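You operate a simulated robot arm through the tools that you are given. There is no shell and no other tool.

The job below is to be done with a simulated robot arm. You get a single attempt, and the scene is never put back.

## Task
Put things in order on the top of the grey bench. At the end: the red wiping pad stands on top of the teal spacer ring; the black seal ring from the top of the grey bench stands where the blue bearing carton stood; the white pad stands on top of the green rubber block; the blue bearing carton stands on top of the short blue film roll; whatever was shut is shut again. Leave all else as you found it, and nothing knocked over.

Only the result counts: the job must be done as asked and must still hold three seconds after the hand-in. Knocking over, shifting, dropping, spilling or breaking anything else fails it. A push-on lid holds only when it is set on centred and level and pressed home; a screw cap is set on level and turned clockwise until tight.

## Robot
A 6-joint arm with a two-finger gripper, fixed in place. Base frame: the origin is on the floor under the middle of its stand, x ahead of it, y to its left, z up; the work surface is at about z = 86. Units: cm, degrees, N and s.
With the tool pointing down near the work surface it reaches from about 14 to 68 cm from the base axis. Its first joint turns from -66.0 to 66.0 degrees. Payload 2.45 kg.
The TCP is the grasp point between the finger pads, 3 cm short of the fingertips. In the tool frame z runs along the fingers and y along their closing line. The gripper opens to 10.6 cm; its body begins 7.9 cm behind the TCP.
Orientation is that of the tool frame in the base frame, as [roll, pitch, yaw] about the fixed x, y, z axes, in that order (R = Rz(yaw) Ry(pitch) Rx(roll)). With the fingers straight down and closing along the base's y, the tool's x points along the base's -x, its y along +y and its z along -z.

## Interface
- The arm moves only by the tool apply_moves. Its argument "commands" is a list of rows, each a list of 3 entries, a list of its own where there are three numbers: the opening, from 0 (shut) to 1 (fully open), then the shift along the base's x, y, z in units of 150 mm (1.0 is 150 mm), then the turn, a rotation vector about the base's x, y, z in units of 180 degrees (1.0 is 180 degrees). In form: [[jaw, [tx, ty, tz], [rx, ry, rz]], ...]. A call has 1 to 20 rows; each row is the pose to reach, as a shift and turn from the pose commanded when the call began. A call with a number of a shift or a turn outside -1 to 1 is refused whole. Each row takes 0.2 s and may step no farther than 5 cm and 8.6 degrees from the row before; otherwise, or with a gripper value out of range, the whole call is refused. Where a pose cannot be reached the arm comes as near as it can. A force on the tool above 40 N (or 10 N above the force at the start of the call, whichever is more), or a blocked arm, ends the call early, and 0.2 s more pass. Each finger travels about 15.3 cm/s and halts on what it meets, pressing with about 23 N; the grip force reading is that of the motor and also rises with nothing between the fingers. The clock runs only during rows and for 0.2 s after the last one: add rows that repeat a pose to give the fingers time. It gives the time, the measured TCP pose, the force on the tool (base axes), the opening and the grip force at its end, in the units of the frame above (readings bear some noise), with the torque about the TCP (base axes, N m) and any sound that the robot's microphone picked up.
- Cameras (640 x 400 px; columns grow to the right, rows downward): "scene" is fixed at [5.02, 41.01, 140.12]; the picture's right is [-0.81, -0.59, 0.00], its down [-0.35, 0.48, -0.81] and it looks along [0.48, -0.65, -0.59] (base axes); focal length 336 px, centre (320, 200). "wrist" rides on the gripper at [7.6, -0.2, -10.6] in the tool frame; the picture's right is [0.02, 1.00, 0.00], its down [-0.78, 0.02, -0.62] and it looks along [-0.62, 0.01, 0.78] (tool axes); focal length 247 px, centre (320, 200).
- camera(camera): a new picture of that camera. No time passes.
- point_at(camera, pixels): for up to 12 pixels [column, row] of the newest picture of that camera ("zoom" is the newest enlarged one), the place [x, y, z] in the base frame of the surface seen there, good to about 0.2 cm. No time passes.
- inspect(camera, box): a new picture of the part [left, top, right, bottom] of that camera's present view, enlarged. No time passes.
- finish_job(): hands the job in; it is judged then, once.

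Unless the task says otherwise, let go and move clear before handing in.

The tools are called after ">>>" as name(argument=value, ...) on one line, values as JSON. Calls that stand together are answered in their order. apply_moves: Moves the arm, as the interface text tells. Its arguments: {"type":"object","properties":{"commands":{"type":"array","items":{"type":"array"}}},"required":["commands"]} The other tools are called the same way: camera (camera) takes a picture; point_at (camera, pixels) gives the place of the surface under pixels of a picture; inspect (camera, box) takes an enlarged picture of a part of a camera's view; finish_job () hands the job in.

At the start:

```text
t: 0.0
ee_pos: [38.06, -16.39, 113.84]
tool_rot: [-179.9, 0.2, 179.9]
contact_force: [0.4, -0.3, 1.0]
ft_torque: [0.01, 0.05, 0.01]
grip_width: 10.61
grasp_force: 0.1
```

scene: 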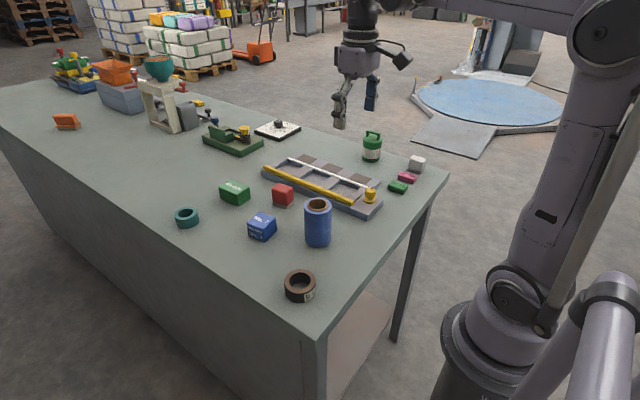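
wrist: 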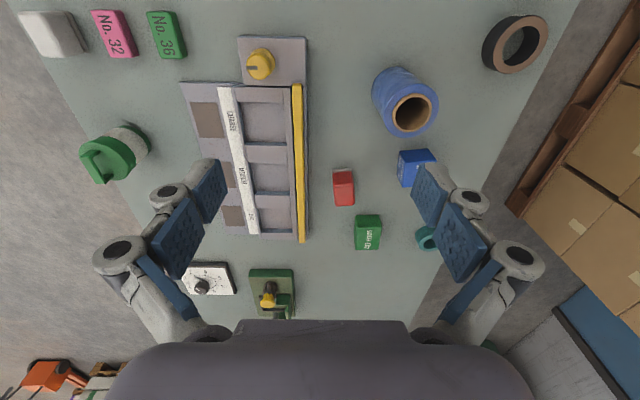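

The pictures show the bench with a teal ring, blue carton, blue roll, dark ring, red block, and several small pads near the right edge. I'll take enlarged views to identify each one before moving.

>>> inspect(camera="scene", box=[160, 160, 340, 310])

>>> inspect(camera="scene", box=[250, 110, 450, 230])

>>> inspect(camera="scene", box=[40, 40, 310, 200])

>>> inspect(camera="wrist", box=[0, 0, 320, 200])

>>> inspect(camera="wrist", box=[300, 0, 620, 260])

```text
2.67 times, centred on (250, 235) of scene
```

zoom: 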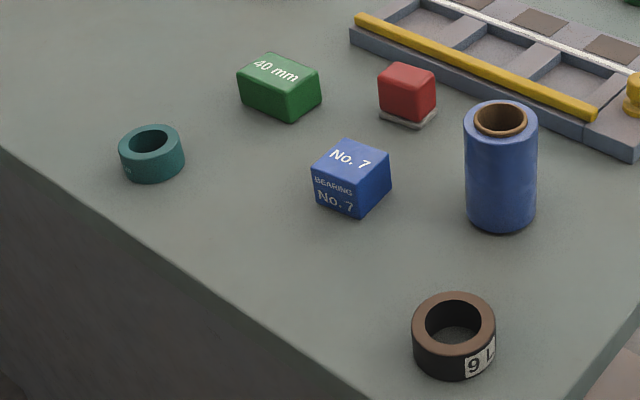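

```text
3.20 times, centred on (350, 170) of scene
```

zoom: 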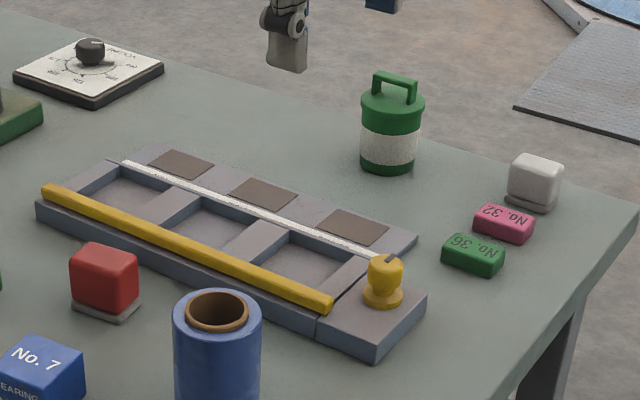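

```text
2.37 times, centred on (175, 120) of scene
```

zoom: 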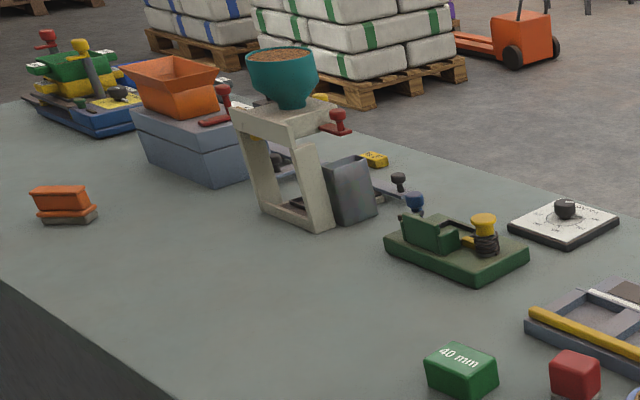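

```text
2.00 times, centred on (160, 100) of wrist
```

zoom: 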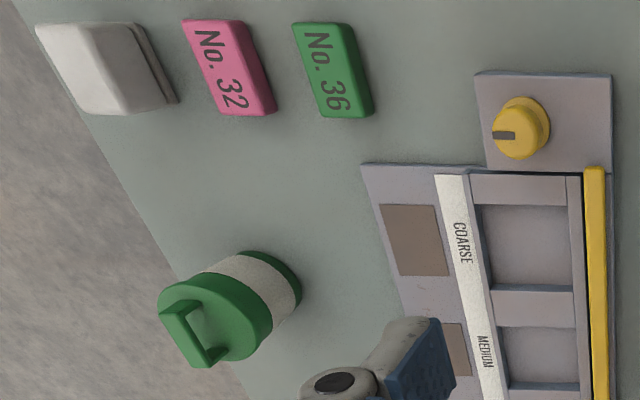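

```text
1.54 times, centred on (460, 130) of wrist
```

zoom: 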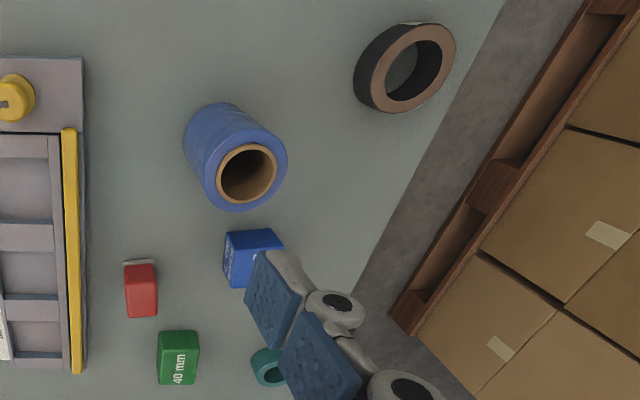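

The zoom shows a blue roll at (317,222), a dark ring with a "9 L" label at (300,286), a green "40 mm" block, a small "No. 36" green block and a green lidded tub. I'll measure their places next.

>>> point_at(camera="scene", pixels=[[317, 203], [317, 243], [300, 275], [300, 299], [187, 212], [187, 226], [235, 187], [262, 220], [283, 188], [372, 135], [416, 158], [398, 185]])

>>> inspect(camera="scene", box=[260, 250, 340, 310])

>>> inspect(camera="scene", box=[160, 170, 280, 245])

>>> inspect(camera="scene", box=[350, 120, 450, 200])

>>> inspect(camera="scene", box=[40, 40, 200, 140])

>>> inspect(camera="scene", box=[130, 60, 310, 170])

```text
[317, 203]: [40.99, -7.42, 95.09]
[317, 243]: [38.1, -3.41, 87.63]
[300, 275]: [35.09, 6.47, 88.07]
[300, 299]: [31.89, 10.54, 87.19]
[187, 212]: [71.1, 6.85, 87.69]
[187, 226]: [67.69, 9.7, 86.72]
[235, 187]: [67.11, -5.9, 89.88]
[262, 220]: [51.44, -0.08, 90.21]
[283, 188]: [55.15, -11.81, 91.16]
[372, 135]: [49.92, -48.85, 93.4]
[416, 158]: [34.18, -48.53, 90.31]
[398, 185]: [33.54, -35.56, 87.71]
```

```text
6.67 times, centred on (300, 280) of scene
```

zoom: 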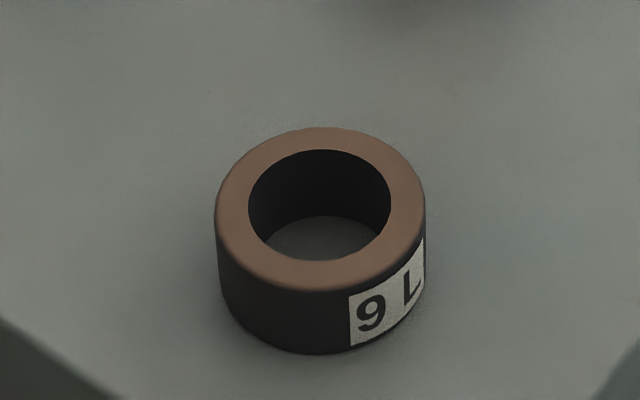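

```text
5.33 times, centred on (220, 208) of scene
```

zoom: 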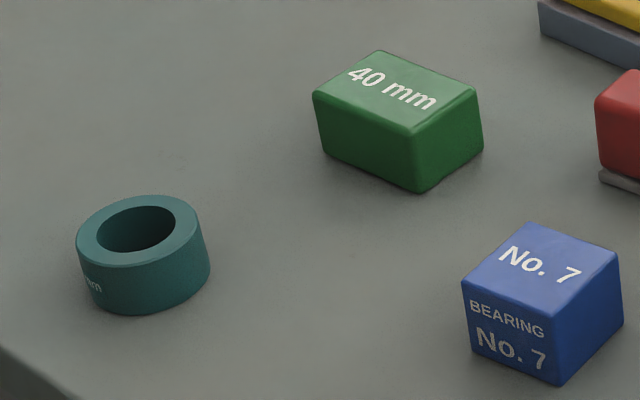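

```text
5.00 times, centred on (400, 160) of scene
```

zoom: 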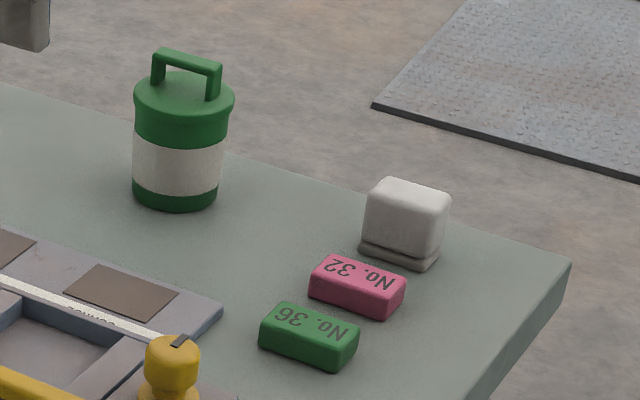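

```text
4.00 times, centred on (120, 90) of scene
```

zoom: 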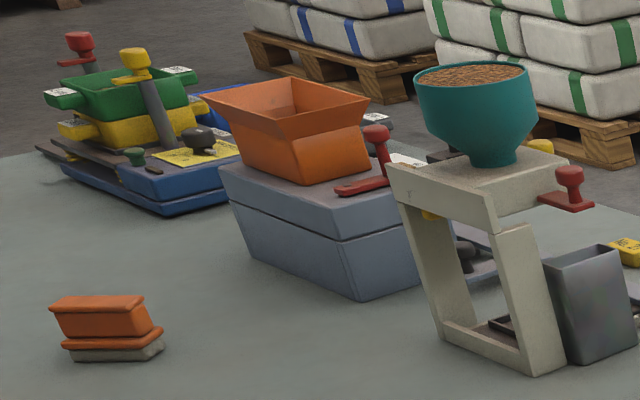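

```text
3.56 times, centred on (220, 115) of scene
```

zoom: 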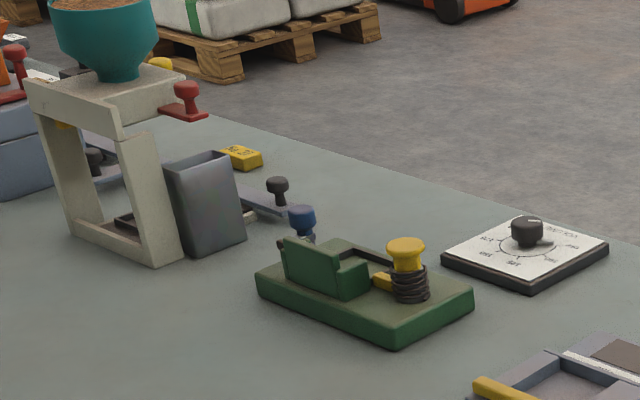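

The roll is about 9 cm tall and the ring is black with a brownish top. I need to know whether another roll or another black ring is hidden, so I'll check the shelf area at (350,310) and the region round the tub and machines.

>>> inspect(camera="scene", box=[300, 200, 460, 400])

>>> inspect(camera="wrist", box=[150, 230, 330, 340])

>>> inspect(camera="wrist", box=[320, 150, 480, 260])

>>> point_at(camera="scene", pixels=[[345, 320], [445, 176], [327, 325], [66, 121], [175, 66], [130, 72], [305, 285], [304, 236], [332, 236], [279, 176], [292, 186], [283, 205]])

```text
2.00 times, centred on (380, 300) of scene
```

zoom: 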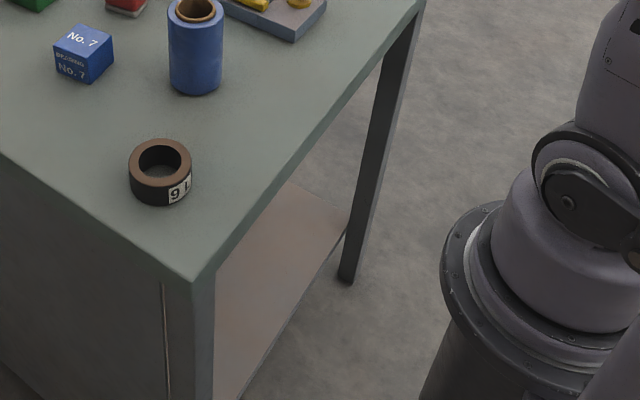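

```text
3.56 times, centred on (240, 285) of wrist
```

zoom: 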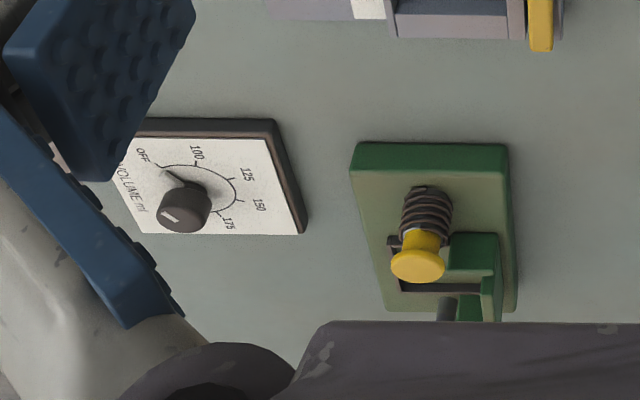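

```text
3.64 times, centred on (400, 205) of wrist
```

zoom: 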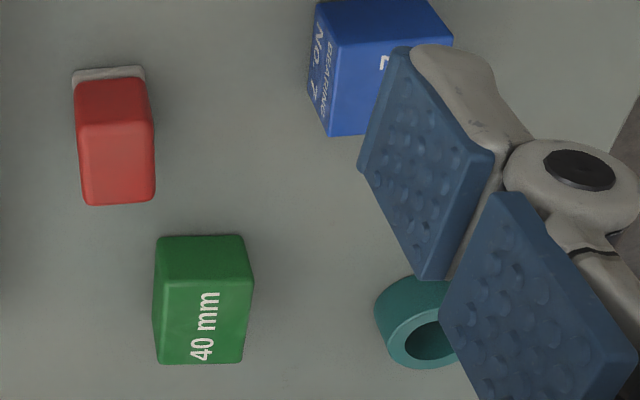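

```text
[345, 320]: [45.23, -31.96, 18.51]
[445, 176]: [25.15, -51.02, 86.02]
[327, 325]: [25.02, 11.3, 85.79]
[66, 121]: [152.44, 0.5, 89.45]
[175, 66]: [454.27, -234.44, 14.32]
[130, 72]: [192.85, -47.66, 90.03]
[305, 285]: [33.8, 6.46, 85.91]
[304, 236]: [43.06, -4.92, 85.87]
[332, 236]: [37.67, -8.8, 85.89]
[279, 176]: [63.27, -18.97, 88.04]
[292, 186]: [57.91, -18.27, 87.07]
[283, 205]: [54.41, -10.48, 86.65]
```

The wrist view shows no second blue roll within x 30–70, only the tall one. I'll lift and tilt the wrist camera forward to view the rest of the bench for a short roll or another black ring.

>>> apply_moves(commands=[[1, [0, 0, 0.2], [0, -0.045, 0]], [1, [0, 0, 0.4], [0, -0.09, 0]], [1, [0, 0, 0.5], [0, -0.135, 0]], [1, [0, 0, 0.5], [0, -0.18, 0]], [1, [0, 0, 0.5], [0, -0.18, 0]]])

>>> camera(camera="wrist")

>>> camera(camera="scene")

```text
t: 1.2
ee_pos: [38.14, -16.43, 121.26]
tool_rot: [180.0, 32.6, 179.9]
contact_force: [0.2, 0.5, 0.6]
ft_torque: [-0.03, 0.02, 0.0]
grip_width: 10.61
grasp_force: 0.1
```

```text
taken
```

wrist: 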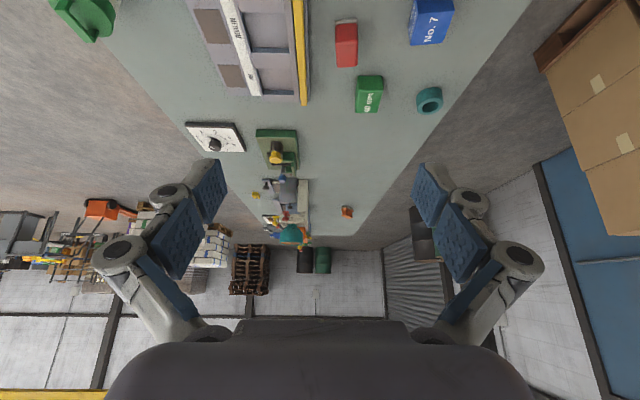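

```text
taken
```

scene: 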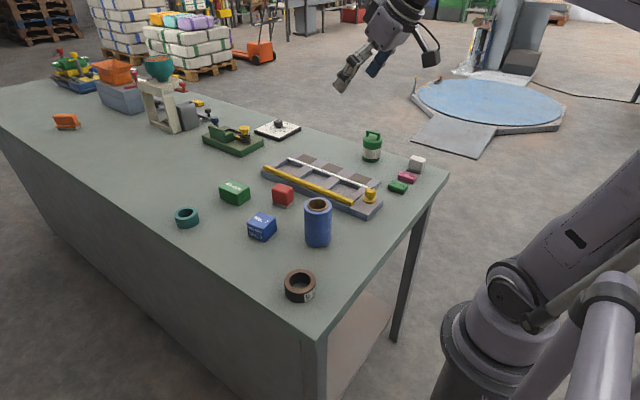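

The forward view shows nothing else in reach on the bench, so the remaining unknown is the shut green tub and which green block is the "rubber" one. I'll bring the wrist camera closer over the white pad, the No. 36 and No. 32 blocks and the tub to read their labels.

>>> apply_moves(commands=[[1, [0, -0.25, 0], [0, 0.045, 0]], [1, [-0.05, -0.5, 0], [0, 0.09, 0]], [1, [-0.1, -0.75, 0], [0, 0.135, 0]], [1, [-0.2, -1.0, -0.1], [0, 0.18, 0]], [1, [-0.3, -1.0, -0.35], [0, 0.18, 0]], [1, [-0.4, -1.0, -0.6], [0, 0.18, 0]], [1, [-0.4, -1.0, -0.8], [0, 0.18, 0]], [1, [-0.4, -1.0, -0.8], [0, 0.18, 0]]])

>>> camera(camera="wrist")

```text
t: 3.0
ee_pos: [32.1, -31.94, 109.18]
tool_rot: [-180.0, 0.0, 179.9]
contact_force: [0.4, 0.2, 0.2]
ft_torque: [-0.01, -0.04, 0.0]
grip_width: 10.6
grasp_force: 0.1
```

```text
taken
```

wrist: 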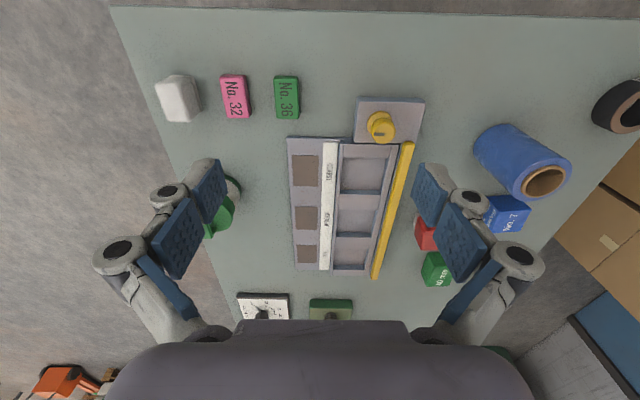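

The white pad is at (178,97), the pink and green No. 32/36 blocks at (235,96) and (286,97). I'll enlarge them and measure sizes.

>>> inspect(camera="wrist", box=[140, 60, 310, 140])

>>> inspect(camera="wrist", box=[390, 170, 550, 300])

>>> inspect(camera="wrist", box=[150, 160, 310, 260])

>>> inspect(camera="wrist", box=[460, 60, 640, 240])

```text
3.76 times, centred on (225, 100) of wrist
```

zoom: 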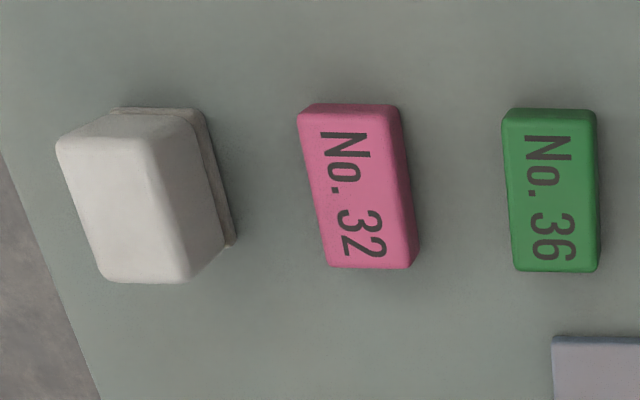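

```text
3.08 times, centred on (470, 235) of wrist
```

zoom: 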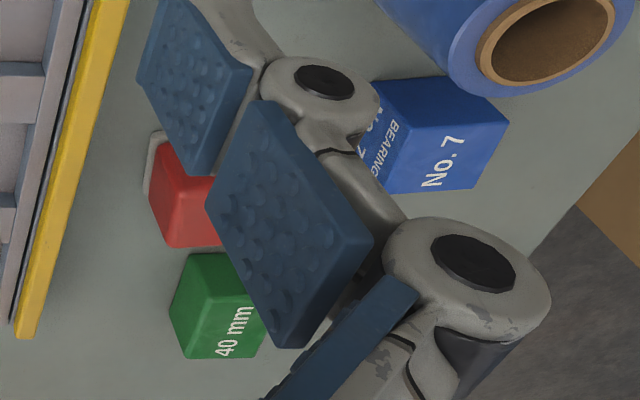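

```text
4.00 times, centred on (230, 210) of wrist
```

zoom: 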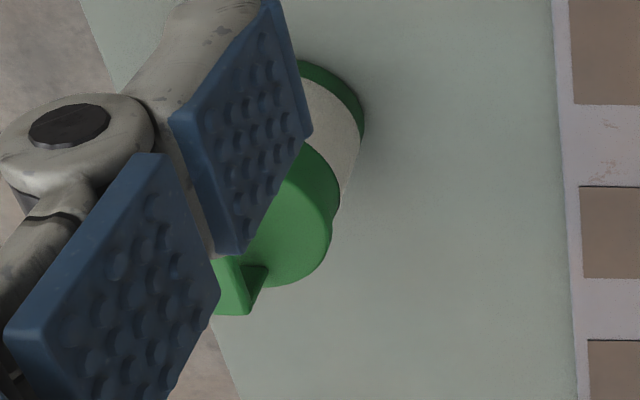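

```text
2.22 times, centred on (550, 150) of wrist
```

zoom: 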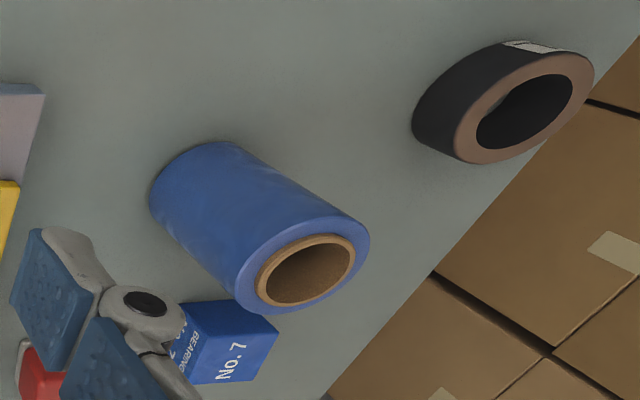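

Only one blue roll and one black ring are visible on the bench top, so those are the ones meant. To settle which green block is the rubber one, I'll lower the wrist camera for a closer look at the No. 36 block first, staying above the tray knob.

>>> apply_moves(commands=[[1, [0.1, -0.1, -0.2], [0, 0, 0]], [1, [0.2, -0.25, -0.4], [0, 0, 0]], [1, [0.2, -0.25, -0.6], [0, 0, 0]], [1, [0.2, -0.25, -0.6], [0, 0, 0]]])

>>> camera(camera="wrist")

>>> inspect(camera="wrist", box=[220, 20, 420, 150])

```text
t: 4.0
ee_pos: [35.08, -35.61, 100.38]
tool_rot: [-179.9, 0.1, 180.0]
contact_force: [1.0, 0.3, 0.2]
ft_torque: [-0.02, 0.01, -0.01]
grip_width: 10.57
grasp_force: 0.0
```

```text
taken
```

wrist: 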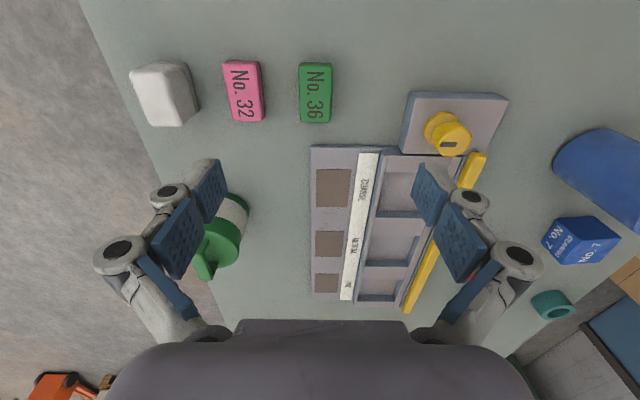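

```text
3.08 times, centred on (320, 85) of wrist
```

zoom: 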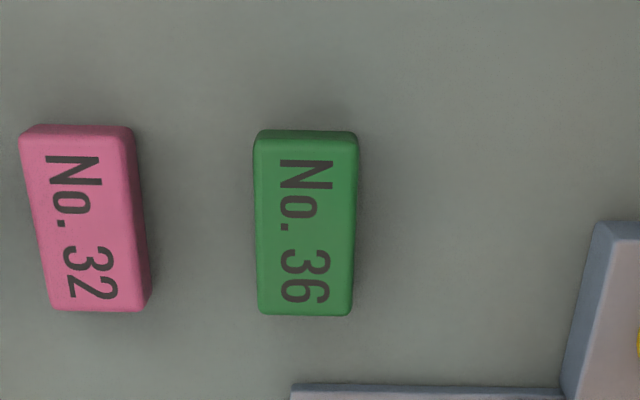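

The No. 36 and No. 32 blocks look like soft rounded blocks; I'll measure them and the white pad, then go look closely at the 40 mm block.

>>> point_at(camera="wrist", pixels=[[302, 66], [330, 66], [302, 121], [329, 120], [316, 95], [135, 72], [178, 65], [150, 124], [185, 124], [160, 95], [190, 95], [243, 92]])

>>> point_at(camera="wrist", pixels=[[450, 140], [438, 128], [405, 150], [505, 95], [332, 185], [375, 270], [430, 180], [340, 290], [575, 240], [590, 220], [552, 305], [340, 155]])

```text
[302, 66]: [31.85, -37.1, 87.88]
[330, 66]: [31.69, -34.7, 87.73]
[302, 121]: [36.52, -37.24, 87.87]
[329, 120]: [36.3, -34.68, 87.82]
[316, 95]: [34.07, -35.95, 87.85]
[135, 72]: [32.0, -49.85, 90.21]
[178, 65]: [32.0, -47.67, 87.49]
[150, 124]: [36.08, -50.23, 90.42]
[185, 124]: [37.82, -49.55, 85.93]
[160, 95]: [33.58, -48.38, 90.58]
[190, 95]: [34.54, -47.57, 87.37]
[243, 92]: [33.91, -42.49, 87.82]
```

```text
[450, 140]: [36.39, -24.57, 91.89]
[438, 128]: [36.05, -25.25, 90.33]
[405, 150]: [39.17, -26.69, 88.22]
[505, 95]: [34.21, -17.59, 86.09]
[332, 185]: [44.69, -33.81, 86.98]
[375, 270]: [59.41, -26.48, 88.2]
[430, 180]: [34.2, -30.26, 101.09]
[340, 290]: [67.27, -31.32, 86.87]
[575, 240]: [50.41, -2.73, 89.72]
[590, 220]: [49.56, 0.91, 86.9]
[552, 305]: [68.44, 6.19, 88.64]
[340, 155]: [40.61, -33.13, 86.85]
```

Sizes: the No. 36 block is about 4.6×2.5×1.9 cm, and the white pad's top is at z≈90.5. Next I travel towards the 40 mm block, red pad and teal ring for a close view.

>>> apply_moves(commands=[[1, [0.1, 0.2, 0.15], [0, 0, 0]], [1, [0.25, 0.45, 0.25], [0, 0, 0]], [1, [0.4, 0.7, 0.25], [0, 0, 0]], [1, [0.55, 0.95, 0.25], [0, 0, 0]], [1, [0.7, 1.0, 0.25], [0, 0, 0]]])

>>> apply_moves(commands=[[1, [0.15, 0.25, 0], [0, 0, 0]], [1, [0.3, 0.5, 0], [0, 0, 0]], [1, [0.45, 0.75, 0], [0, 0, 0]], [1, [0.6, 1.0, 0], [0, 0, 0]], [1, [0.8, 1.0, 0], [0, 0, 0]], [1, [0.8, 1.0, 0], [0, 0, 0]]])

>>> camera(camera="wrist")

```text
t: 5.2
ee_pos: [45.59, -20.14, 103.94]
tool_rot: [-180.0, 0.1, 179.9]
contact_force: [-1.0, 0.1, -0.3]
ft_torque: [0.0, -0.02, -0.02]
grip_width: 10.6
grasp_force: 0.1
```

```text
t: 6.6
ee_pos: [57.66, -5.17, 103.92]
tool_rot: [-180.0, 0.1, 179.9]
contact_force: [-0.1, -0.3, 0.0]
ft_torque: [-0.01, 0.0, 0.02]
grip_width: 10.6
grasp_force: 0.0
```

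```text
taken
```

wrist: 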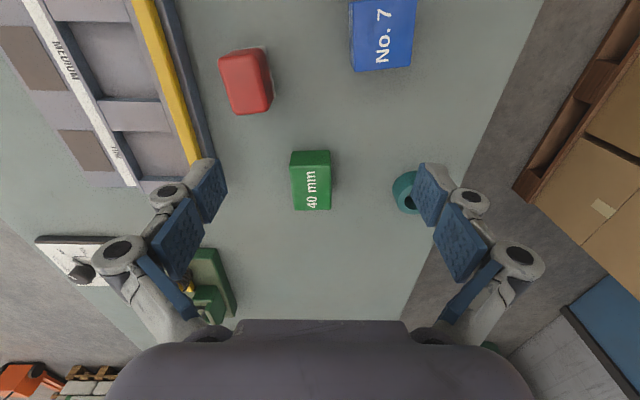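

>>> inspect(camera="wrist", box=[260, 130, 360, 230])

>>> inspect(camera="wrist", box=[200, 0, 440, 130])

>>> inspect(camera="wrist", box=[370, 140, 470, 230])

>>> point_at(camera="wrist", pixels=[[293, 165], [329, 165], [294, 208], [329, 207], [310, 187], [320, 155], [223, 62], [263, 50], [238, 112], [268, 108], [350, 70], [411, 66]])

```text
4.00 times, centred on (310, 180) of wrist
```

zoom: 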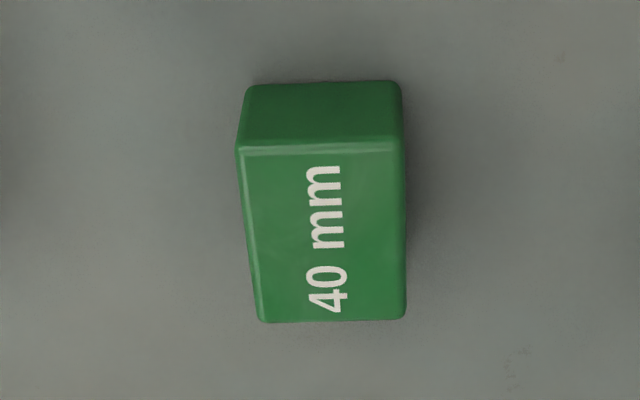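

```text
2.67 times, centred on (320, 65) of wrist
```

zoom: 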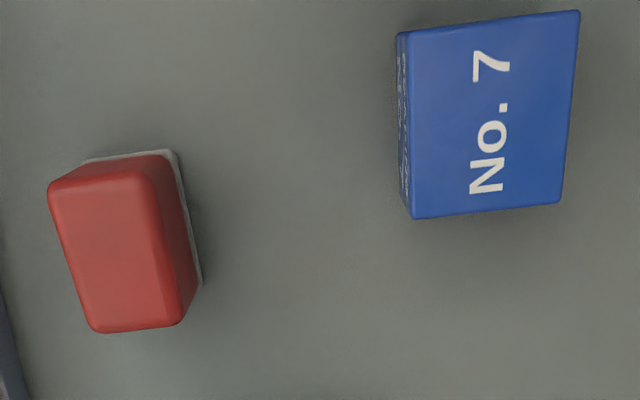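

```text
4.44 times, centred on (420, 185) of wrist
```

zoom: 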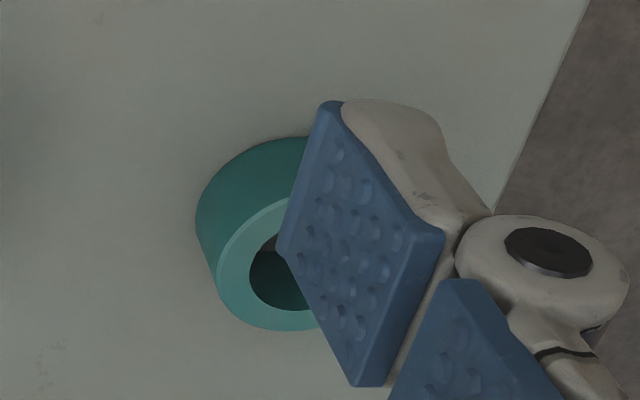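

```text
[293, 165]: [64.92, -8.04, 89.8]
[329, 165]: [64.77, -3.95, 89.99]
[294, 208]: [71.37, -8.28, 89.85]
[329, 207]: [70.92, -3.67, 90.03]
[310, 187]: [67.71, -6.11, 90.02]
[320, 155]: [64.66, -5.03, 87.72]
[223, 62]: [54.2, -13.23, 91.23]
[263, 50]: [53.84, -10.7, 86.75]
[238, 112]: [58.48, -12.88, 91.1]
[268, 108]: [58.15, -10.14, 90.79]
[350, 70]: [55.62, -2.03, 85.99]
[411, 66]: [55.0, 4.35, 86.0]
```

The 40 mm block measures about 6.4×4.3×4.0 cm (top at z≈90). Before choosing, I'll look at the surroundings on the left, e.g. the cartons at (600,130), since the task speaks of a ring "from the top of the grey bench".

>>> point_at(camera="wrist", pixels=[[600, 80], [615, 130], [600, 205], [560, 150], [600, 340], [500, 370], [405, 205], [400, 180], [190, 290], [80, 250], [30, 360], [540, 330]])

>>> inspect(camera="wrist", box=[460, 0, 640, 400])

>>> inspect(camera="scene", box=[165, 195, 215, 235])

>>> inspect(camera="scene", box=[220, 170, 350, 250])

```text
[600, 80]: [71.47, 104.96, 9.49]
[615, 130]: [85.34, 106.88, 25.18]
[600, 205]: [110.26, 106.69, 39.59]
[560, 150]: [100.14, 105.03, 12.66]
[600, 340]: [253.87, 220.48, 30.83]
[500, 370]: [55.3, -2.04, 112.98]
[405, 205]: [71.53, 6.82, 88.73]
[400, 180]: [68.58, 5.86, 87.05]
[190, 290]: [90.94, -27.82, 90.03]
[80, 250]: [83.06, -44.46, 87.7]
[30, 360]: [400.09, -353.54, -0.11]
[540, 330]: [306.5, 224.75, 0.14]
```

```text
1.00 times, centred on (550, 200) of wrist (not enlarged: the box is as wide or as high as the picture)
```

zoom: 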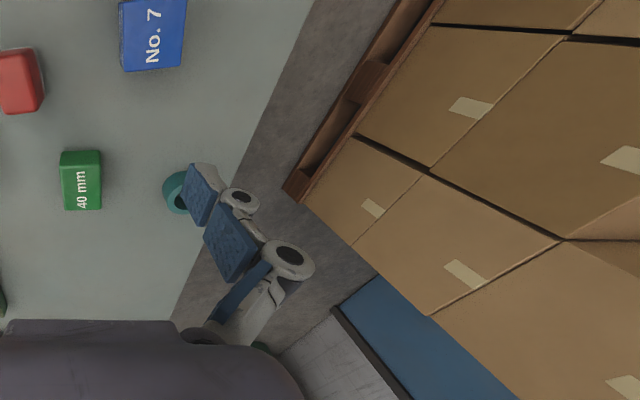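

```text
10.00 times, centred on (190, 215) of scene
```

zoom: 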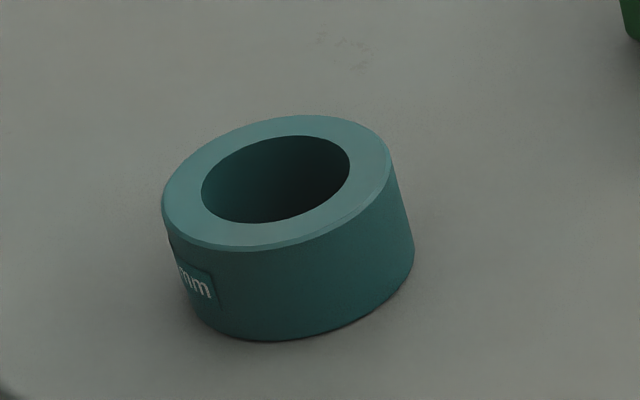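

```text
4.92 times, centred on (285, 210) of scene
```

zoom: 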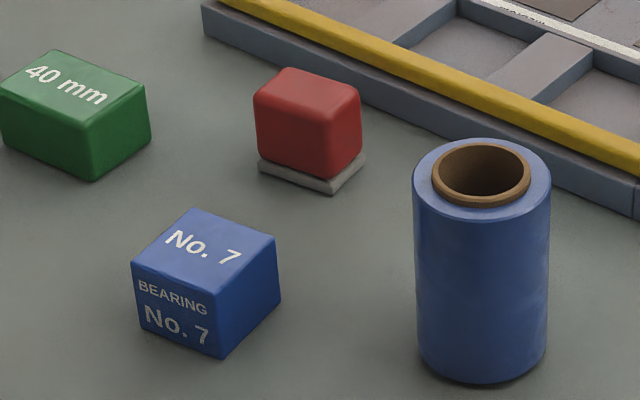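

Surroundings are just floor-level pallets, so everything relevant is on this bench. I'll tilt the wrist forward here to see what the far clutter (yellow block, knobs) looks like and pick up clues about the labelled blocks.

>>> apply_moves(commands=[[1, [-0.1, -0.2, 0.2], [0, -0.045, 0]], [1, [-0.2, -0.4, 0.4], [0, -0.09, 0]], [1, [-0.3, -0.6, 0.4], [0, -0.135, 0]], [1, [-0.3, -0.6, 0.4], [0, -0.18, 0]], [1, [-0.3, -0.6, 0.4], [0, -0.22, 0]], [1, [-0.3, -0.6, 0.4], [0, -0.22, 0]]])

>>> camera(camera="wrist")

>>> inspect(camera="wrist", box=[200, 100, 400, 225])

>>> inspect(camera="scene", box=[170, 90, 240, 150])

```text
t: 8.0
ee_pos: [53.06, -14.25, 110.13]
tool_rot: [-180.0, 39.7, 180.0]
contact_force: [-0.7, -0.3, 0.0]
ft_torque: [-0.04, 0.05, -0.01]
grip_width: 10.59
grasp_force: 0.1
```

```text
taken
```

wrist: 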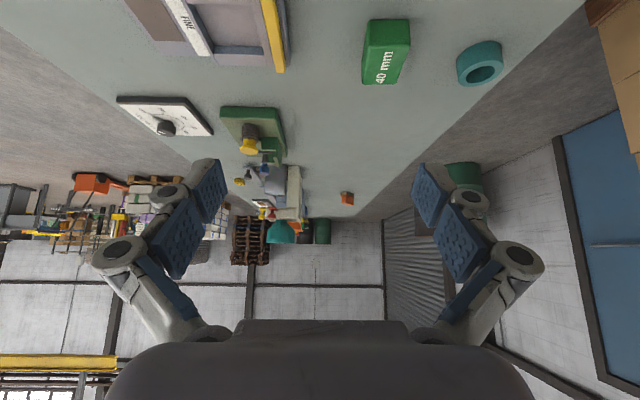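

```text
3.20 times, centred on (300, 162) of wrist
```

zoom: 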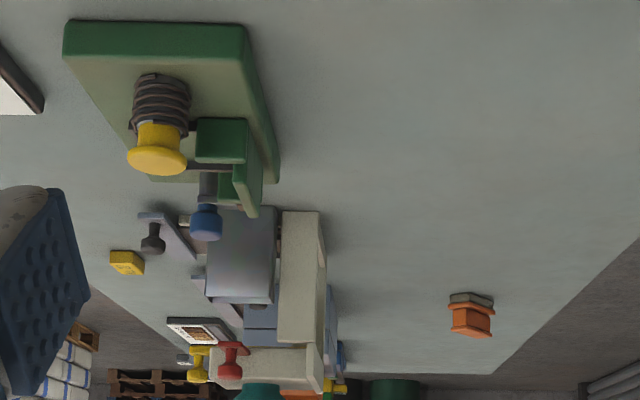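

```text
6.67 times, centred on (205, 120) of scene
```

zoom: 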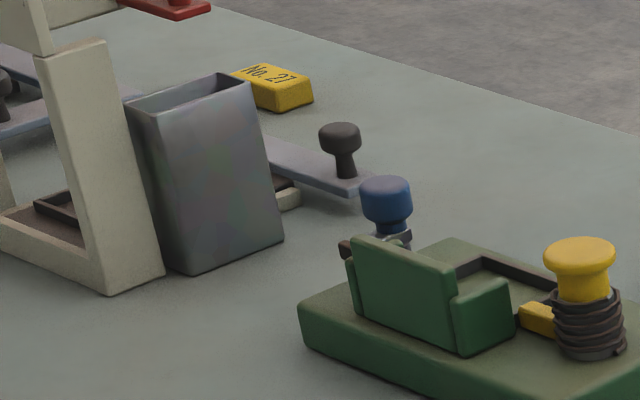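

A yellow "No. 27" bar also exists far away, so the "No." bars are a separate class (too narrow, 2.5 cm, to carry the pad), while the 40 mm block is a proper block with a top larger than the pad. I'll go back to a plain-down view and measure the objects precisely.

>>> apply_moves(commands=[[1, [0, 0.2, 0], [0, 0.045, 0]], [1, [0, 0.4, 0], [0, 0.09, 0]], [1, [0, 0.6, -0.1], [0, 0.135, 0]], [1, [0, 0.8, -0.1], [0, 0.18, 0]], [1, [0, 0.95, -0.1], [0, 0.22, 0]], [1, [0, 0.95, -0.1], [0, 0.22, 0]]])

>>> camera(camera="wrist")

>>> inspect(camera="wrist", box=[220, 20, 420, 145])

```text
t: 9.4
ee_pos: [53.04, 0.02, 108.55]
tool_rot: [-179.9, 0.0, 179.9]
contact_force: [0.6, 0.9, 0.2]
ft_torque: [0.0, 0.02, -0.03]
grip_width: 10.59
grasp_force: 0.2
```

```text
taken
```

wrist: 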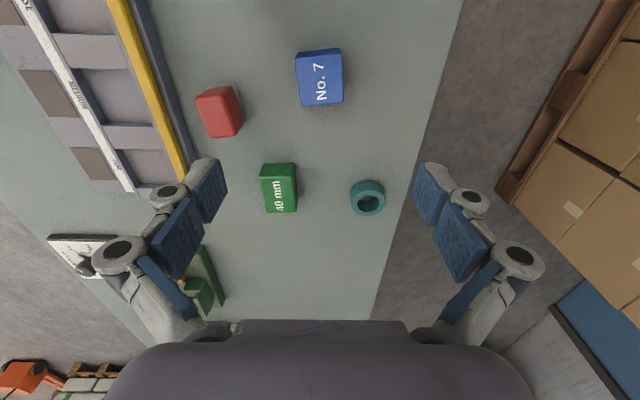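

```text
3.20 times, centred on (320, 82) of wrist
```

zoom: 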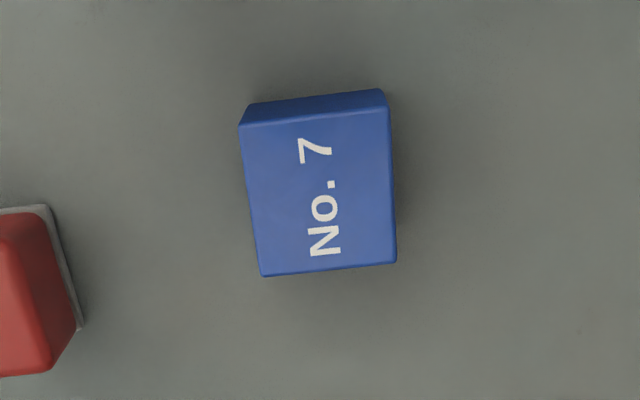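

The carton top face is clear at zoom corners (242,127), (388,108), (262,275), (396,262). I'll measure it in the zoom.

>>> point_at(camera="zoom", pixels=[[245, 129], [385, 110], [265, 272], [393, 259], [320, 190], [252, 200], [391, 185], [320, 122], [328, 265], [315, 104], [245, 110], [378, 93]])

>>> inspect(camera="wrist", box=[170, 70, 270, 150])

```text
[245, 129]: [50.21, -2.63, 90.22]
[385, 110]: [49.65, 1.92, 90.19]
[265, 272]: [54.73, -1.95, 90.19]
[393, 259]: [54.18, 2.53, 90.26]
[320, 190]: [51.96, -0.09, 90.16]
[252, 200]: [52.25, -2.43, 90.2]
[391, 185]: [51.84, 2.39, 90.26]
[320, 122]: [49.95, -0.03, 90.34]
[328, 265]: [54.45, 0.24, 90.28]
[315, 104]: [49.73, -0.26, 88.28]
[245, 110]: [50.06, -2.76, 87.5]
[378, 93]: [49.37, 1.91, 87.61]
```

```text
5.00 times, centred on (220, 110) of wrist
```

zoom: 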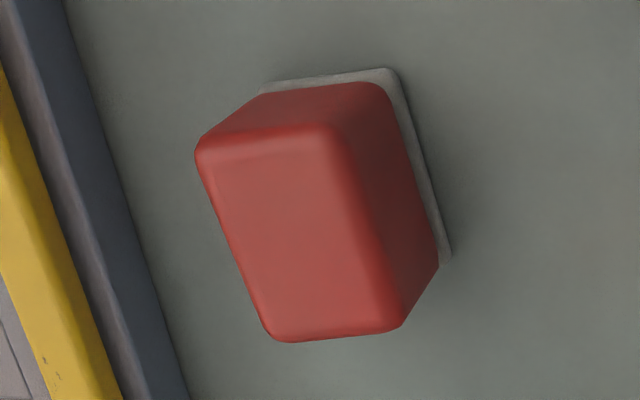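

Carton centre is about (52.2, 0.0), yaw ≈ +7.6°, side ≈ 4.7, top z 90.2. Now I'll measure the red pad in this zoom.

>>> point_at(camera="zoom", pixels=[[203, 155], [325, 135], [275, 332], [398, 322], [300, 230], [388, 75], [448, 255], [380, 95], [436, 255], [235, 240], [355, 220], [410, 170]])

>>> inspect(camera="wrist", box=[335, 165, 405, 225])

```text
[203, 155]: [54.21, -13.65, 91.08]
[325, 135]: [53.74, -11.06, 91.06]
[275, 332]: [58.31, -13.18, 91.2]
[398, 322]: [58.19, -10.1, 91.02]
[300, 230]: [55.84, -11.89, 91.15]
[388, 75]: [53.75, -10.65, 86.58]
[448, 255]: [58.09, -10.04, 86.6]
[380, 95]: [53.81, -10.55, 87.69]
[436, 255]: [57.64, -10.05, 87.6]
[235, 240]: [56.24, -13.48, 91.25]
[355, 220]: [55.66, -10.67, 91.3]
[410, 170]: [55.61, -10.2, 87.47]
```

```text
6.67 times, centred on (370, 195) of wrist
```

zoom: 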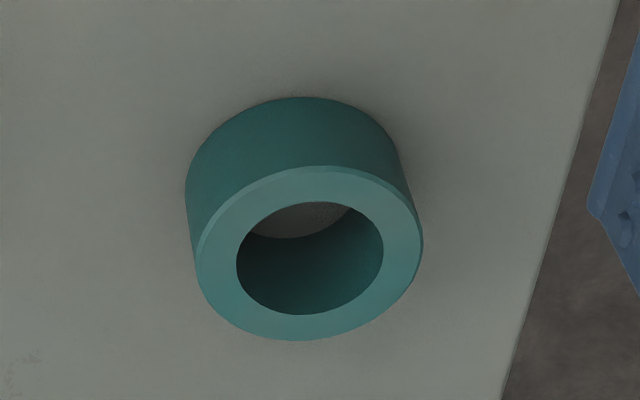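

Red pad centre ≈ (56.1, -12.0), yaw ≈ +8°, about 3.1 wide by 4.6 long, top z 91.15. Now the teal ring in the zoom: outer rim (200,250)–(420,240), inner (238,262)–(382,250).

>>> point_at(camera="zoom", pixels=[[206, 255], [416, 235], [305, 175], [300, 334], [228, 262], [392, 245], [308, 196], [303, 320], [215, 300], [400, 290], [230, 200], [390, 190]])

>>> inspect(camera="wrist", box=[240, 145, 320, 225])

```text
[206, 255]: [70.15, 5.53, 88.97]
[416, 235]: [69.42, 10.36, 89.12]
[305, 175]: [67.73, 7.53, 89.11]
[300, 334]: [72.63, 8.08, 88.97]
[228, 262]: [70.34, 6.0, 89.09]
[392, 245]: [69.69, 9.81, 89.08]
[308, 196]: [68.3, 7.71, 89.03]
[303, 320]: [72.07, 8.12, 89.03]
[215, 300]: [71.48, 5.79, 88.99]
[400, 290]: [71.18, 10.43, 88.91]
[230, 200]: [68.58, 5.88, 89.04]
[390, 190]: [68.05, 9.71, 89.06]
```

```text
5.00 times, centred on (280, 185) of wrist
```

zoom: 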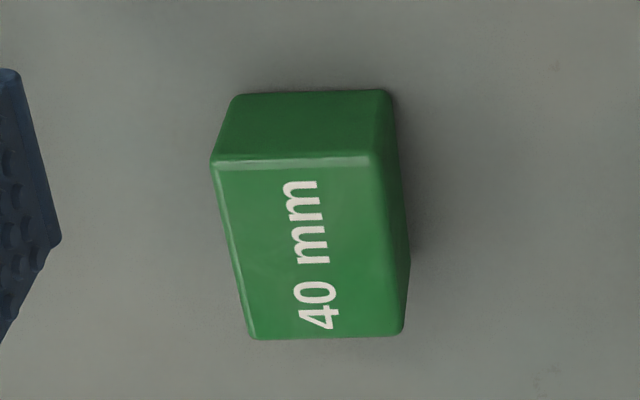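

The teal ring is centred at (70.2, 7.9), OD ≈5, top z 89.05 – so its label is its 30 mm height, matching the style of the 40 mm block; the supports (ring, block, roll) belong together. Now I'll measure the 40 mm block in the zoom.

>>> point_at(camera="zoom", pixels=[[218, 172], [370, 165], [252, 332], [398, 328], [300, 250], [232, 250], [385, 245], [290, 168], [325, 332], [240, 102], [380, 96], [403, 260]])

>>> inspect(camera="scene", box=[290, 185, 350, 255])

```text
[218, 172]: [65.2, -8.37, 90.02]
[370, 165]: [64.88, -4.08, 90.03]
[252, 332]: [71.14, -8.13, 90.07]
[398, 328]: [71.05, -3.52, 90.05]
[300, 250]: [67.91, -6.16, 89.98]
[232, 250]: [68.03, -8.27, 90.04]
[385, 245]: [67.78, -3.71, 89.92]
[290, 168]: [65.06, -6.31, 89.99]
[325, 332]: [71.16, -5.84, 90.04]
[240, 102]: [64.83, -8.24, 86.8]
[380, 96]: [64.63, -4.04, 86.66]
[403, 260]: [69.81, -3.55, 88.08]
```

```text
5.71 times, centred on (320, 220) of scene
```

zoom: 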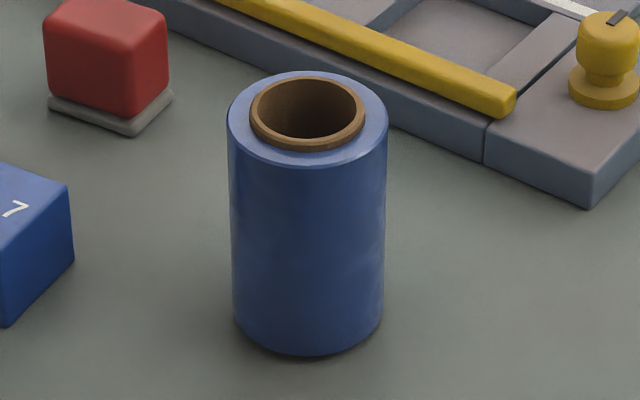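

The roll's brown core stands slightly proud of the blue film; I'll measure the rim and centre.

>>> point_at(camera="zoom", pixels=[[254, 115], [362, 113], [306, 80], [308, 146], [235, 122], [382, 120], [307, 73], [308, 160], [280, 86], [335, 86], [275, 143], [342, 141]])

>>> inspect(camera="scene", box=[275, 260, 330, 310])

```text
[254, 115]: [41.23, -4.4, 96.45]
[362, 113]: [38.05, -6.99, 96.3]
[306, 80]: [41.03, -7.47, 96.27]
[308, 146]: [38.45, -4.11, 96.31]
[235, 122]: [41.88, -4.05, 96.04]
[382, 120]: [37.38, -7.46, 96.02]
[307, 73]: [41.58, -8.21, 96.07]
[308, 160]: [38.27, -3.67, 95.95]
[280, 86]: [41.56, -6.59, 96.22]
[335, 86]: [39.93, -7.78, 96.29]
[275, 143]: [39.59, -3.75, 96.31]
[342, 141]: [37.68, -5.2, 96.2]
```

```text
8.00 times, centred on (302, 285) of scene
```

zoom: 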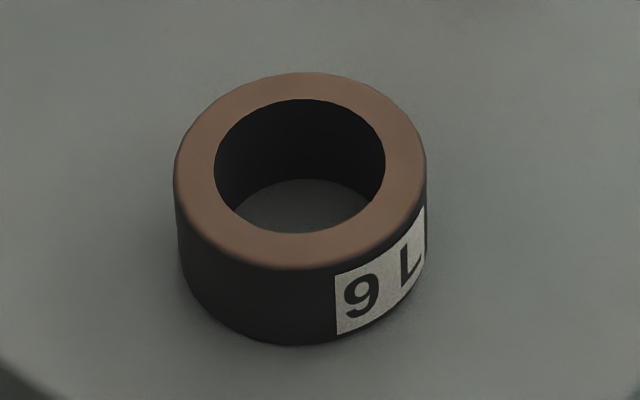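

Roll centre ≈ (39.7, -5.8), core rim at z 96.3 (Ø≈4.2). Now the seal ring rim in this zoom.

>>> point_at(camera="zoom", pixels=[[182, 170], [418, 165], [302, 80], [300, 258], [207, 175], [393, 168], [301, 93], [302, 240], [225, 105], [375, 100], [215, 240], [385, 238]])

>>> point_at(camera="scene", pixels=[[298, 302], [372, 150], [372, 128], [365, 157], [379, 160], [303, 283]])

```text
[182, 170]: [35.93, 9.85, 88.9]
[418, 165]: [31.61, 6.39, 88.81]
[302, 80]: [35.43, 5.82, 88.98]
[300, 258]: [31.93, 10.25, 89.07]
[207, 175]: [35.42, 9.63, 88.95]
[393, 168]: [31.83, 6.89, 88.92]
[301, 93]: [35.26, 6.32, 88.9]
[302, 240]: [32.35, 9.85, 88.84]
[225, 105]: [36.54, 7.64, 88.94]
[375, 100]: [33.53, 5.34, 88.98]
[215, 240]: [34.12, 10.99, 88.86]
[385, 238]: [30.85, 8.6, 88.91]
```

```text
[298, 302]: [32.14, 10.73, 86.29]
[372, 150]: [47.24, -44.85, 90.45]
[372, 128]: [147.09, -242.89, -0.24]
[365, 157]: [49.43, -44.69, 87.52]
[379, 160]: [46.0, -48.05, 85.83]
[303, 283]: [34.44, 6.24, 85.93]
```

Seal ring centre ≈ (33.75, 8.1), OD ≈5.8, top z 88.9. I start with the carton: go above it at yaw +7.6° with the jaw at 0.75 and check the alignment before descending.

>>> apply_moves(commands=[[0.75, [-0.057, -0.007, -0.25], [0, 0, 0.021]], [0.75, [-0.057, -0.007, -0.5], [0, 0, 0.042]], [0.75, [-0.057, -0.007, -0.75], [0, 0, 0.042]], [0.75, [-0.057, -0.007, -0.9], [0, 0, 0.042]], [0.75, [-0.057, -0.007, -0.9], [0, 0, 0.042]]])

>>> camera(camera="wrist")

>>> camera(camera="scene")

```text
t: 10.6
ee_pos: [52.0, -0.25, 94.98]
tool_rot: [-179.9, 0.2, -172.5]
contact_force: [-0.4, 1.1, 0.2]
ft_torque: [-0.03, 0.02, -0.01]
grip_width: 7.92
grasp_force: 0.0
```

```text
taken
```

wrist: 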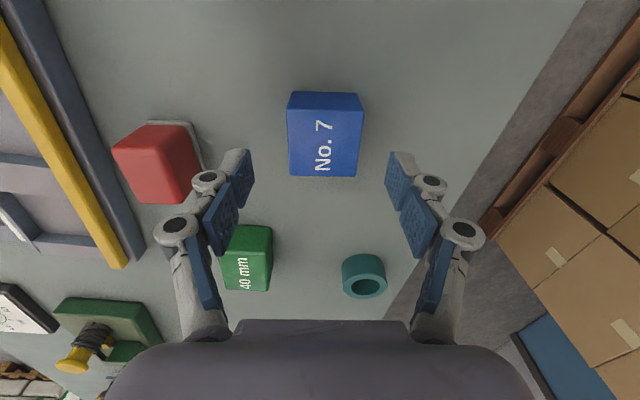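

```text
taken
```

scene: 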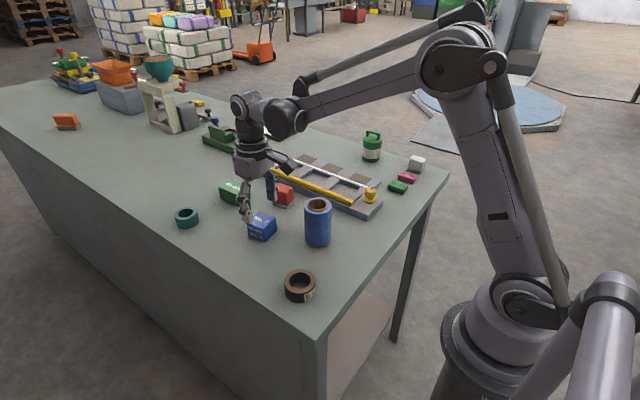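

The carton sits centred between the fingers (carton columns 287–363, fingers 240/400). I'll descend to TCP z≈89.9 and close.

>>> apply_moves(commands=[[0.75, [0, 0, -0.15], [0, 0, 0]], [0.75, [0, 0, -0.28], [0, 0, 0]], [0.75, [0, 0, -0.346], [0, 0, 0]], [0.75, [0, 0, -0.346], [0, 0, 0]]])

>>> camera(camera="wrist")

```text
t: 11.6
ee_pos: [52.16, -0.22, 90.0]
tool_rot: [-180.0, 0.1, -172.5]
contact_force: [-0.1, 0.2, 0.2]
ft_torque: [-0.05, 0.0, 0.01]
grip_width: 7.95
grasp_force: 0.1
```

```text
taken
```

wrist: 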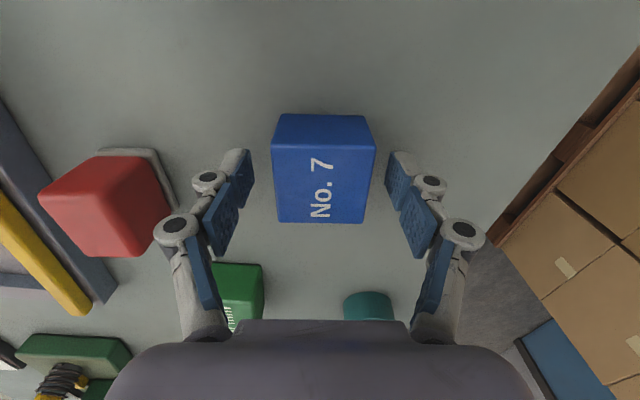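

The fingers straddle the carton cleanly. I close the jaw.

>>> apply_moves(commands=[[0.5, [0, 0, 0], [0, 0, 0]], [0.4, [0, 0, 0], [0, 0, 0]], [0.3, [0, 0, 0], [0, 0, 0]], [0.3, [0, 0, 0], [0, 0, 0]]])

```text
t: 12.6
ee_pos: [52.08, -0.07, 89.85]
tool_rot: [-180.0, 0.2, -172.6]
contact_force: [-0.6, 0.5, 0.1]
ft_torque: [0.04, 0.01, -0.01]
grip_width: 4.92
grasp_force: 22.8
```

The carton is held (width 4.92, grip 22.8 N). I lift straight up, then carry it over the roll.

>>> apply_moves(commands=[[0.3, [0, 0, 0.1], [0, 0, 0]], [0.3, [0, 0, 0.4], [0, 0, 0]], [0.3, [0, 0, 0.7], [0, 0, 0]], [0.3, [0, 0, 0.98], [0, 0, 0]], [0.3, [-0.2, -0.1, 0.98], [0, 0, 0]], [0.3, [-0.45, -0.2, 0.98], [0, 0, 0]], [0.3, [-0.7, -0.32, 0.98], [0, 0, 0]], [0.3, [-0.833, -0.387, 0.98], [0, 0, 0]], [0.3, [-0.833, -0.387, 0.98], [0, 0, 0]]])

>>> camera(camera="wrist")

>>> inspect(camera="scene", box=[240, 130, 400, 260])

```text
t: 14.6
ee_pos: [39.59, -5.61, 104.63]
tool_rot: [179.9, 0.1, -172.5]
contact_force: [-0.2, 0.0, -0.4]
ft_torque: [0.0, 0.01, 0.04]
grip_width: 3.2
grasp_force: 0.0
```

```text
taken
```

wrist: 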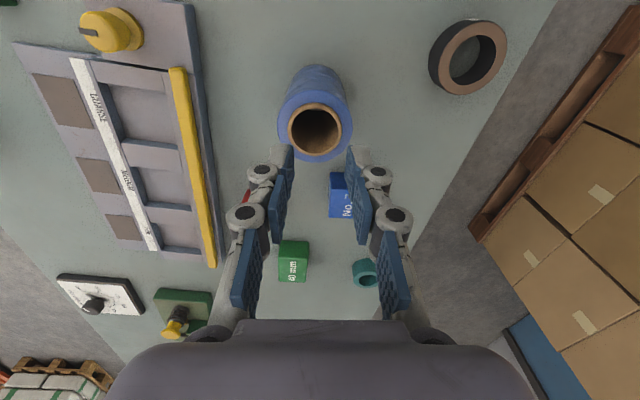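

```text
3.08 times, centred on (320, 195) of scene
```

zoom: 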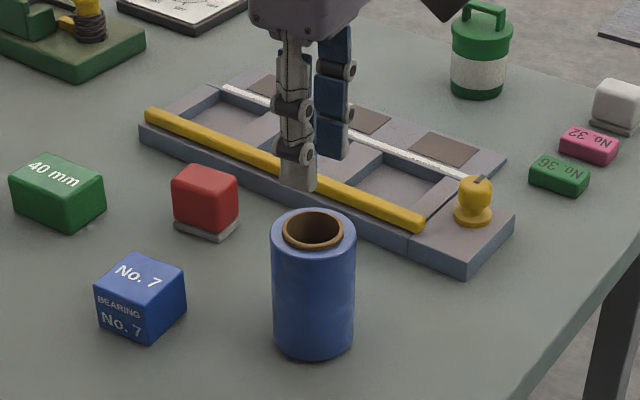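

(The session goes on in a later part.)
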